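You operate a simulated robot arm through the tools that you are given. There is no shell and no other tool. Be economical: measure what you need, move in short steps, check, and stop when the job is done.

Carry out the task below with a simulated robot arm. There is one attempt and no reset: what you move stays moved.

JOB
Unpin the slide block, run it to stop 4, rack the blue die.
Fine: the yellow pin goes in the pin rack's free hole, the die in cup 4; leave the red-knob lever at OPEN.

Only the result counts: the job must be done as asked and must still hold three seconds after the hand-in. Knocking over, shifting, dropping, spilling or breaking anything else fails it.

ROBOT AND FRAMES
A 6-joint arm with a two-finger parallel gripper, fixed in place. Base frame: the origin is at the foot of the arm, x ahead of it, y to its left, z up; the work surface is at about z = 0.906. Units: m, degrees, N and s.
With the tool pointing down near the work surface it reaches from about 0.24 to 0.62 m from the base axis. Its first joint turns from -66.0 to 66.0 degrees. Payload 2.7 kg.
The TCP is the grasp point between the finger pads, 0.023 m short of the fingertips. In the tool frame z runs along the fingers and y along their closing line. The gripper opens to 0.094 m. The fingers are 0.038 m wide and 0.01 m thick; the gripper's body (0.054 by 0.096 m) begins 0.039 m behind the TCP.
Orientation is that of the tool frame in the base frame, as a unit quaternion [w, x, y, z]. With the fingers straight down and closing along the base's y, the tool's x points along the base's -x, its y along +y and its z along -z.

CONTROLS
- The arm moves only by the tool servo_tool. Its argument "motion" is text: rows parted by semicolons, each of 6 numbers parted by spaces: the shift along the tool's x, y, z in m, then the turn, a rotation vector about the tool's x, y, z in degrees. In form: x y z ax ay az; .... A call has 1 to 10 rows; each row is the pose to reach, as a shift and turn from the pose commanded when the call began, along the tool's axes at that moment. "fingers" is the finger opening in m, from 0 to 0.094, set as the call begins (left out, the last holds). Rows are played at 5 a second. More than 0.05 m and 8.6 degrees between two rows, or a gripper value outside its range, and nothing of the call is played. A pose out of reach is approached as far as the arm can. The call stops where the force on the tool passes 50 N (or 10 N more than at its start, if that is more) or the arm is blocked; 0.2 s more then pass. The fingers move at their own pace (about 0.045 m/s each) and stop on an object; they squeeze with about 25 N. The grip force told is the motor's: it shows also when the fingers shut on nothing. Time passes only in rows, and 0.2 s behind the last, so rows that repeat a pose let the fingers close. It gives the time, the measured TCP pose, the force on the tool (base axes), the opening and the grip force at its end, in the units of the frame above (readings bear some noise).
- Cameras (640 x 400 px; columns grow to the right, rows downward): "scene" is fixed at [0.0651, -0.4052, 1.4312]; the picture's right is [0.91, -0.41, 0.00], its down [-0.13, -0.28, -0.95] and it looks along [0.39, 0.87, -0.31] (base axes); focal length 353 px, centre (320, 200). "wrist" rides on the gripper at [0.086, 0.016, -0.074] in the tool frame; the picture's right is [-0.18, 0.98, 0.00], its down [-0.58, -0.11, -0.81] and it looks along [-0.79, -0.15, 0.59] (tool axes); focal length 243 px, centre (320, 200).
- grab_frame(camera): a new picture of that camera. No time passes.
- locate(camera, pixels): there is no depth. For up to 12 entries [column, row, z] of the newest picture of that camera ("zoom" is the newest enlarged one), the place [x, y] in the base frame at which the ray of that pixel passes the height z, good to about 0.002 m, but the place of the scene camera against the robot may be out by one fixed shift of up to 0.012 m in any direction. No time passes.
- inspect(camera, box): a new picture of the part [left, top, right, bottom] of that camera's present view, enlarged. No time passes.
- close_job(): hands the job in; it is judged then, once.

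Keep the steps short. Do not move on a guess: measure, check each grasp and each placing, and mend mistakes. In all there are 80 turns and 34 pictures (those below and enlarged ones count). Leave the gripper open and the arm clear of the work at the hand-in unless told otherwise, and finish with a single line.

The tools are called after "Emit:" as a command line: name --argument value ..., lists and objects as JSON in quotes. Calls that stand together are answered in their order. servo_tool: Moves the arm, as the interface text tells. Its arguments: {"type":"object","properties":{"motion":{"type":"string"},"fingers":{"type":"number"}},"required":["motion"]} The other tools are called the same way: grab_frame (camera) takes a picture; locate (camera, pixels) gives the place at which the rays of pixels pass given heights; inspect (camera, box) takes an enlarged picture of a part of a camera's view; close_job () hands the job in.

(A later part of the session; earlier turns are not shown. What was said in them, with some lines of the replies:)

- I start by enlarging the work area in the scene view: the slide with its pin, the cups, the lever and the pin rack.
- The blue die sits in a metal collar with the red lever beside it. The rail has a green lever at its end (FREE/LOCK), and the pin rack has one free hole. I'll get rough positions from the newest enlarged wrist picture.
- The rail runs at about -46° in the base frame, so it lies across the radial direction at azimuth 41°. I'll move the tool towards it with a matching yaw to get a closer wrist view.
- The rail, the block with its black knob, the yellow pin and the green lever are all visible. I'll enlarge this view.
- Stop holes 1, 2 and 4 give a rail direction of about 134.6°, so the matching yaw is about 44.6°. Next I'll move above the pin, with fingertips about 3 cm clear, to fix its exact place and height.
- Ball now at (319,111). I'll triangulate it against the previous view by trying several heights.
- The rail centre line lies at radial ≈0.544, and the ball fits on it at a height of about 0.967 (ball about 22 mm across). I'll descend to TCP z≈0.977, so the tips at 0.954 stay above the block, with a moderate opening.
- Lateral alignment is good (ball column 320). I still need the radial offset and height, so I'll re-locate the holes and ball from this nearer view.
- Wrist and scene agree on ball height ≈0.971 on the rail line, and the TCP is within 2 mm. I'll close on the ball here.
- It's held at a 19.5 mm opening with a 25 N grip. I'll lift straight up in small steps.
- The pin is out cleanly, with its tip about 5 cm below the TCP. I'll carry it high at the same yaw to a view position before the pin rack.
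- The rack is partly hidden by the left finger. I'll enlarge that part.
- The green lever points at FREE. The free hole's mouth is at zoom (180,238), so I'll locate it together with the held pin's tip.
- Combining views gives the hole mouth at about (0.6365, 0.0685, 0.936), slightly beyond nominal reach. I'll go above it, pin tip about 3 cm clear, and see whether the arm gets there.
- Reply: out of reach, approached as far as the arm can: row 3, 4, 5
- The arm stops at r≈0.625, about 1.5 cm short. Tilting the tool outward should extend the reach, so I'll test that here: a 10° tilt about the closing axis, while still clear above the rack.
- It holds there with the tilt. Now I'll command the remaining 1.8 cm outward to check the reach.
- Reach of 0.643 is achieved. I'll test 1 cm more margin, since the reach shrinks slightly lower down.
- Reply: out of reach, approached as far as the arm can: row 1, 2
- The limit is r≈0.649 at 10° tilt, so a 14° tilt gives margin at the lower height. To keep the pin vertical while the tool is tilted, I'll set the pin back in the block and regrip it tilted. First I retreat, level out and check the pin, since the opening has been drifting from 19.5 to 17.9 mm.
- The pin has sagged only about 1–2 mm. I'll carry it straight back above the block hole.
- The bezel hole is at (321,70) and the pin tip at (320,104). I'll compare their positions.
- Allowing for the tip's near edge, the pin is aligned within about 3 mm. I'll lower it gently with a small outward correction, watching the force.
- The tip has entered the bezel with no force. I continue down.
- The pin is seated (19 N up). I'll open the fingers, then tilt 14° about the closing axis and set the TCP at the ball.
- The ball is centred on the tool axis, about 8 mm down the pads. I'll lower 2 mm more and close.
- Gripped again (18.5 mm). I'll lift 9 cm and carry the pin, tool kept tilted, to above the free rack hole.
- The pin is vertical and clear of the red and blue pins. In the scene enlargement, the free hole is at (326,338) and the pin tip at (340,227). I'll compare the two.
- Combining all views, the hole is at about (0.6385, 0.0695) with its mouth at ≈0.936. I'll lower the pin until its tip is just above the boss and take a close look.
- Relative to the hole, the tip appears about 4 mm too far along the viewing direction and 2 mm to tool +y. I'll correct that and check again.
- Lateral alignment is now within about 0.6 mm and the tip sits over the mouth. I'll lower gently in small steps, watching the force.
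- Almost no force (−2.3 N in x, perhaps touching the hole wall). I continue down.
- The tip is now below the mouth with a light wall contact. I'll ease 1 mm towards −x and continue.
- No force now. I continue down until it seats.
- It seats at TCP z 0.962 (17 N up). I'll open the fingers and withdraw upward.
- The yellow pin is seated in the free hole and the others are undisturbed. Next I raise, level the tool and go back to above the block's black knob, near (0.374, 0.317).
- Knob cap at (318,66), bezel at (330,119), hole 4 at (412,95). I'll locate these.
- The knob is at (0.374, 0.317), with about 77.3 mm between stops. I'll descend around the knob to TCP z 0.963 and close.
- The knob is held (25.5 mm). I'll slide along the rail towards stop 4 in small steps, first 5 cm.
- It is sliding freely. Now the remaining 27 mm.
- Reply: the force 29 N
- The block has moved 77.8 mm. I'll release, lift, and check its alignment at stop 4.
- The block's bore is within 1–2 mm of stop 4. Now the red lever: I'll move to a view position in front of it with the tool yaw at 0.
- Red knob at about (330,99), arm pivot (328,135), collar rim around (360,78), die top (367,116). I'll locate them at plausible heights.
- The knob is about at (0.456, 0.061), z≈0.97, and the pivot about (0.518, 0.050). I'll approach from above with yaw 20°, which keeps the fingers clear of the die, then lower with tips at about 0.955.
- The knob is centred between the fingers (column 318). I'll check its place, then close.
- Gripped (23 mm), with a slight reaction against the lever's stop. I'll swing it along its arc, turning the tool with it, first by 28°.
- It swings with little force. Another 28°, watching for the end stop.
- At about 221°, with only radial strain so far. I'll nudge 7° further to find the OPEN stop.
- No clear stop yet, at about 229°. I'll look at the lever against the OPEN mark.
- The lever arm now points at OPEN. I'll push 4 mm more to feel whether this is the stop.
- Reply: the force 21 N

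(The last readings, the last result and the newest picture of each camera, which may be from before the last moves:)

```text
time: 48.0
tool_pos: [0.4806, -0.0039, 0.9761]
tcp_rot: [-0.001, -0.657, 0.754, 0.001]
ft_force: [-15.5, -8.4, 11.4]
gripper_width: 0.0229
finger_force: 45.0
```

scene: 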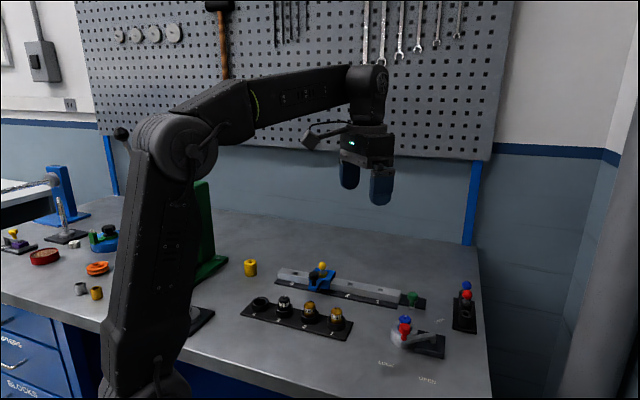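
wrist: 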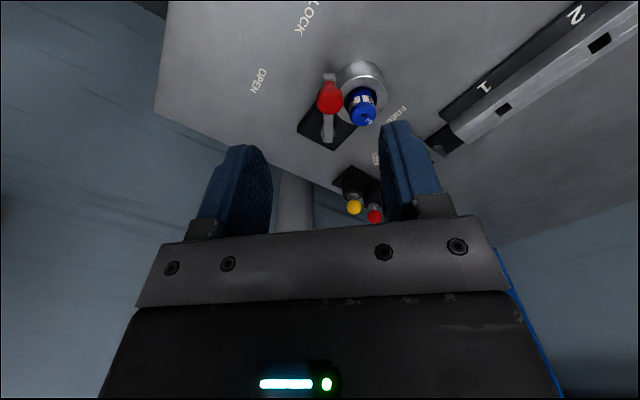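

Only mild, mostly radial resistance. I'll back off those few mm, release and lift.

Emit:
servo_tool --motion "-0.0015 0.0025 0 0 0 0; -0.0015 0.0025 0 0 0 0"

Emit:
servo_tool --motion "0 0 0 0 0 0; 0 0 0 0 0 0; 0 0 0 0 0 0; 0 0 -0.02 0 0 0; 0 0 -0.05 0 0 0; 0 0 -0.08 0 0 0; 0 0 -0.08 0 0 0" --fingers 0.05

Emit:
servo_tool --motion "-0.006 0.005 0 0 0 8.2; -0.012 0.01 0 0 0 16.4; -0.018 0.015 0 0 0 24.6; -0.024 0.02 0 0 0 32.8; -0.03 0.025 0 0 0 41; -0.036 0.03 0 0 0 49.2; -0.042 0.035 0 0 0 57.4; -0.048 0.039 0 0 0 65.6; -0.053 0.043 0 0 0 73.8; -0.0562 0.047 0 0 0 82.2"

Emit:
grab_frame --camera "wrist"

```text
time: 48.6
tool_pos: [0.4778, -0.0004, 0.9744]
tcp_rot: [-0.002, -0.657, 0.754, 0.0]
ft_force: [-13.8, -15.5, 8.6]
gripper_width: 0.0229
finger_force: 44.9
```

```text
time: 50.2
tool_pos: [0.4783, -0.001, 1.0577]
tcp_rot: [0.001, -0.656, 0.754, 0.0]
ft_force: [0.6, 0.4, 0.0]
gripper_width: 0.0499
finger_force: 0.1
```

```text
time: 52.4
tool_pos: [0.4404, 0.0614, 1.0548]
tcp_rot: [0.001, 0.002, 1.0, 0.0]
ft_force: [-0.8, -0.1, -0.4]
gripper_width: 0.0501
finger_force: 0.1
```

```text
1 pictures are left
```

wrist: 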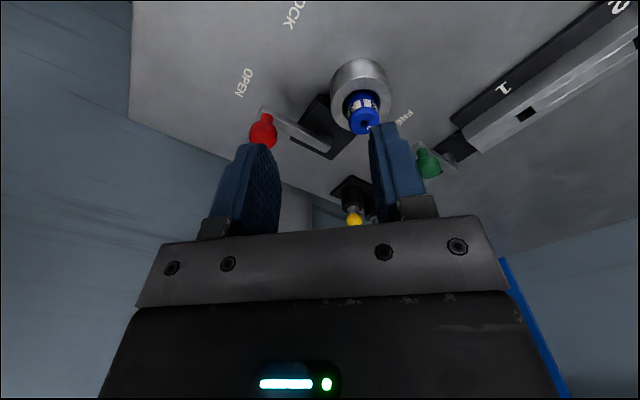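

The lever has stayed over towards OPEN. I'll locate the arm, the label, the die top and the collar.

Emit:
locate --camera "wrist" --pixels '[[264, 110, 0.94], [328, 149, 0.94], [263, 127, 0.968], [243, 83, 0.906], [292, 13, 0.906], [366, 123, 0.955], [366, 123, 0.96], [362, 94, 0.93], [362, 94, 0.935], [364, 100, 0.945], [320, 155, 0.912], [367, 123, 0.95]]'

```text
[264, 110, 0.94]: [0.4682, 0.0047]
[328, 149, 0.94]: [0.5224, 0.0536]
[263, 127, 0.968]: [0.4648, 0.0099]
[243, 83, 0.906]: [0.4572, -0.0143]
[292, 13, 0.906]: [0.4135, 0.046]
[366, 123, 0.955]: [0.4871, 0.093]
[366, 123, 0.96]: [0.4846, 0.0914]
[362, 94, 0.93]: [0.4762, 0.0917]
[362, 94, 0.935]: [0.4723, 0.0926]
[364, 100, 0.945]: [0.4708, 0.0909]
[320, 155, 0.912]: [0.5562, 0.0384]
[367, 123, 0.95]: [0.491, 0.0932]
```

Arm direction is about 222° from the pivot against about 226° for the OPEN label. The knob also sits where the resistance built up, so the lever is at its OPEN stop. Now the blue die: its top is at about (0.485, 0.0915, 0.957). I'll descend over it with the tips just above the collar rim.

Emit:
servo_tool --motion "-0.022 0.015 0 0 0 0; -0.0446 0.03 0.01 0 0 0; -0.0446 0.03 0.045 0 0 0; -0.0446 0.03 0.07 0 0 0; -0.0446 0.03 0.0895 0 0 0; -0.0446 0.03 0.0895 0 0 0" --fingers 0.056

Emit:
servo_tool --motion "0 0 0 0 0 0; 0 0 0 0 0 0; 0 0 0 0 0 0; 0 0 0 0 0 0" --fingers 0.0

```text
time: 53.8
tool_pos: [0.4838, 0.0921, 0.9653]
tcp_rot: [0.0, 0.001, 1.0, 0.0]
ft_force: [0.3, -0.1, -0.4]
gripper_width: 0.0562
finger_force: 0.0
```

```text
time: 54.8
tool_pos: [0.4828, 0.0902, 0.9655]
tcp_rot: [0.0, 0.0, 1.0, -0.001]
ft_force: [-0.4, 0.1, -0.6]
gripper_width: 0.0239
finger_force: 25.1
```

The die is gripped at 23.9 mm. I'll test-lift 1 cm.

Emit:
servo_tool --motion "0 0 -0.003 0 0 0; 0 0 -0.006 0 0 0; 0 0 -0.01 0 0 0; 0 0 -0.01 0 0 0"

```text
time: 55.8
tool_pos: [0.4837, 0.0919, 0.976]
tcp_rot: [0.0, 0.001, 1.0, 0.0]
ft_force: [-0.1, 0.7, 0.1]
gripper_width: 0.0236
finger_force: 24.9
```

It comes out freely. I'll lift to z≈1.06 and carry it to a view pose just short of cup 4.

Emit:
servo_tool --motion "0 0 -0.042 0 0 0; 0 0 -0.085 0 0 0; 0.0344 0.0251 -0.085 0 0 -6.8; 0.0688 0.0503 -0.085 0 0 -13.6; 0.1031 0.0754 -0.085 0 0 -20.4; 0.1375 0.1005 -0.085 0 0 -27.2; 0.1719 0.1256 -0.085 0 0 -34; 0.2063 0.1508 -0.085 0 0 -40.9; 0.2406 0.1759 -0.085 0 0 -47.7; 0.275 0.201 -0.085 0 0 -54.5"

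Emit:
servo_tool --motion "0 0 0 0 0 0; 0 0 0 0 0 0"

Emit:
locate --camera "scene" --pixels '[[270.25, 300.75, 0.925], [270.25, 300.75, 0.93], [215, 268, 0.906]]'

```text
time: 58.0
tool_pos: [0.2123, 0.2935, 1.061]
tcp_rot: [-0.001, -0.458, 0.889, 0.0]
ft_force: [-1.1, -0.1, -0.7]
gripper_width: 0.0237
finger_force: 24.6
```

```text
time: 58.6
tool_pos: [0.2113, 0.2935, 1.0607]
tcp_rot: [0.0, -0.458, 0.889, 0.0]
ft_force: [0.5, -0.6, -0.5]
gripper_width: 0.0234
finger_force: 24.6
```

```text
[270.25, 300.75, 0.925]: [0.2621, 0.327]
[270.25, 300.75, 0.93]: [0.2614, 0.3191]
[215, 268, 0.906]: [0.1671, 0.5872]
```

Cup 4 would be hidden behind the die from here. I'll shift 5.5 cm sideways for a clear last picture that shows both the cup and the held die.

Emit:
servo_tool --motion "0 -0.03 0 0 0 0; 0 -0.055 0 0 0 0; 0 -0.055 0 0 0 0"

Emit:
grab_frame --camera "wrist"

```text
time: 59.4
tool_pos: [0.2571, 0.2615, 1.0592]
tcp_rot: [0.0, -0.458, 0.889, 0.0]
ft_force: [-0.2, -0.1, 0.5]
gripper_width: 0.0237
finger_force: 24.8
```

```text
0 pictures are left
```

wrist: 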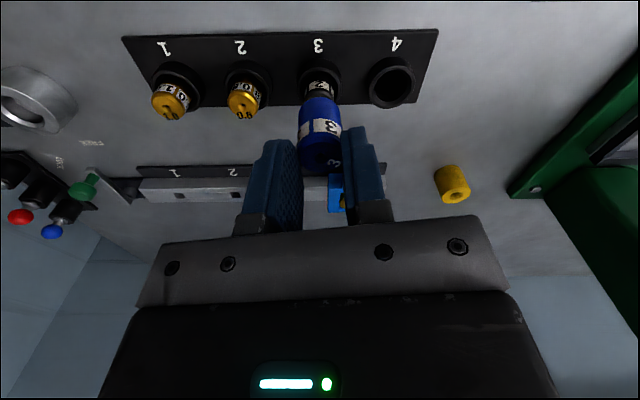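

Cup 4's rim is centred near (391,84) and clear of obstructions. I'll locate the rim's edges and centre.

Emit:
locate --camera "wrist" --pixels '[[391, 84, 0.925], [391, 84, 0.93], [371, 84, 0.927], [411, 84, 0.927], [391, 66, 0.927], [391, 103, 0.927], [391, 107, 0.927], [367, 84, 0.927], [415, 84, 0.927], [122, 37, 0.91], [438, 29, 0.91], [412, 104, 0.91]]'

```text
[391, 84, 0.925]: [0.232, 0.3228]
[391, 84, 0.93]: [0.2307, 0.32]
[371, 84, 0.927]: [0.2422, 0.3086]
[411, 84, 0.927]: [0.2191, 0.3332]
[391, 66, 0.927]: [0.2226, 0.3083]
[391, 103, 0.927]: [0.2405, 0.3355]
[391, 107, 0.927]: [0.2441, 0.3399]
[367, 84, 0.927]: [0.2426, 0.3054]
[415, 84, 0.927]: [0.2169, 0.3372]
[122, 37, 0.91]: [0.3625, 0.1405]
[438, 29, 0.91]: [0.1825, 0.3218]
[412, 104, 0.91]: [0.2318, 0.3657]
```

The inner circle comes out at about 33 mm round and centred on the plate, so cup 4 is at (0.2312, 0.321). The die (24 mm) has about 4 mm of room. I'll move over it and lower to just above the rim.

Emit:
servo_tool --motion "-0.017 0.028 0 0 0 0; -0.0334 0.0557 0 0 0 0; -0.0334 0.0557 0.03 0 0 0; -0.0334 0.0557 0.06 0 0 0; -0.0334 0.0557 0.07 0 0 0; -0.0334 0.0557 0.07 0 0 0"

```text
time: 60.8
tool_pos: [0.23, 0.3228, 0.9908]
tcp_rot: [0.001, -0.456, 0.89, 0.0]
ft_force: [-0.2, -0.3, -0.6]
gripper_width: 0.024
finger_force: 25.5
```

No force. I'll lower in small steps now, watching for the rim or the floor.

Emit:
servo_tool --motion "0 0 0.003 0 0 0; 0 0 0.006 0 0 0; 0 0 0.009 0 0 0; 0 0 0.012 0 0 0; 0 0 0.012 0 0 0"

```text
time: 62.0
tool_pos: [0.2287, 0.3219, 0.9808]
tcp_rot: [0.002, -0.457, 0.889, 0.001]
ft_force: [1.0, 5.1, 8.7]
gripper_width: 0.0235
finger_force: 25.3
```

Contact at z 0.980 with +5 N in y: the rim is pushing the die outward, so the cup centre lies slightly further out. I'll lift 4 mm, shift 4 mm outward and lower again.

Emit:
servo_tool --motion "0 0 -0.005 0 0 0; -0.004 0 -0.005 0 0 0; -0.004 0 -0.001 0 0 0; -0.004 0 0.002 0 0 0; -0.004 0 0.005 0 0 0; -0.004 0 0.005 0 0 0"

```text
time: 63.4
tool_pos: [0.233, 0.3267, 0.9754]
tcp_rot: [0.002, -0.457, 0.889, 0.0]
ft_force: [-4.6, 7.2, 8.8]
gripper_width: 0.0237
finger_force: 25.5
```

It's lower now, and the rim pushes along tool +y. I'll lift slightly, shift 3 mm to tool +y and 1 mm outward, and lower again.

Emit:
servo_tool --motion "0 0 -0.004 0 0 0; -0.001 0.003 -0.004 0 0 0; -0.001 0.003 0 0 0 0; -0.001 0.003 0.003 0 0 0; -0.001 0.003 0.006 0 0 0; -0.001 0.003 0.006 0 0 0"

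```text
time: 64.8
tool_pos: [0.23, 0.3266, 0.9671]
tcp_rot: [0.001, -0.457, 0.889, 0.0]
ft_force: [3.0, 1.5, -0.7]
gripper_width: 0.0238
finger_force: 24.9
```

It's inside the cup with no vertical force. I continue down to the floor.

Emit:
servo_tool --motion "0 0 0.003 0 0 0; 0 0 0.006 0 0 0; 0 0 0.009 0 0 0; 0 0 0.009 0 0 0"

```text
time: 65.8
tool_pos: [0.2297, 0.3277, 0.9595]
tcp_rot: [0.002, -0.457, 0.889, 0.0]
ft_force: [6.4, -0.8, 20.8]
gripper_width: 0.0237
finger_force: 24.9
```

Seated on the floor (21 N up at z 0.9595, as expected). I'll ease off 1.5 mm, release and lift straight up.

Emit:
servo_tool --motion "0 0 -0.0015 0 0 0; 0 0 -0.0015 0 0 0"

Emit:
servo_tool --motion "0 0 0 0 0 0; 0 0 0 0 0 0; 0 0 0 0 0 0; 0 0 -0.01 0 0 0; 0 0 -0.03 0 0 0; 0 0 -0.07 0 0 0; 0 0 -0.11 0 0 0; 0 0 -0.15 0 0 0; 0 0 -0.15 0 0 0" --fingers 0.046

```text
time: 66.4
tool_pos: [0.2298, 0.3265, 0.9602]
tcp_rot: [0.001, -0.457, 0.889, 0.0]
ft_force: [13.0, 8.2, -0.9]
gripper_width: 0.0237
finger_force: 24.7
```

```text
time: 68.4
tool_pos: [0.2284, 0.3267, 1.1118]
tcp_rot: [0.0, -0.457, 0.889, 0.0]
ft_force: [0.0, 0.0, -0.3]
gripper_width: 0.046
finger_force: 0.0
```

The die is released and the arm is clear. I'll open the gripper fully, wait a moment and hand in.

Emit:
servo_tool --motion "0 0 -0.03 0 0 0; 0 0 -0.05 0 0 0; 0 0 -0.05 0 0 0; 0 0 -0.05 0 0 0; 0 0 -0.05 0 0 0" --fingers 0.094

Emit:
close_job

```text
time: 69.6
tool_pos: [0.2299, 0.3265, 1.1604]
tcp_rot: [0.0, -0.457, 0.89, 0.0]
ft_force: [-0.7, -0.4, -0.2]
gripper_width: 0.094
finger_force: 0.1
```

```text
The job is handed in.
```

Handed in: yellow pin in the rack's free hole, block at stop 4, red lever at OPEN, blue die in cup 4 (die seating judged by depth and force only, as no pictures were left).
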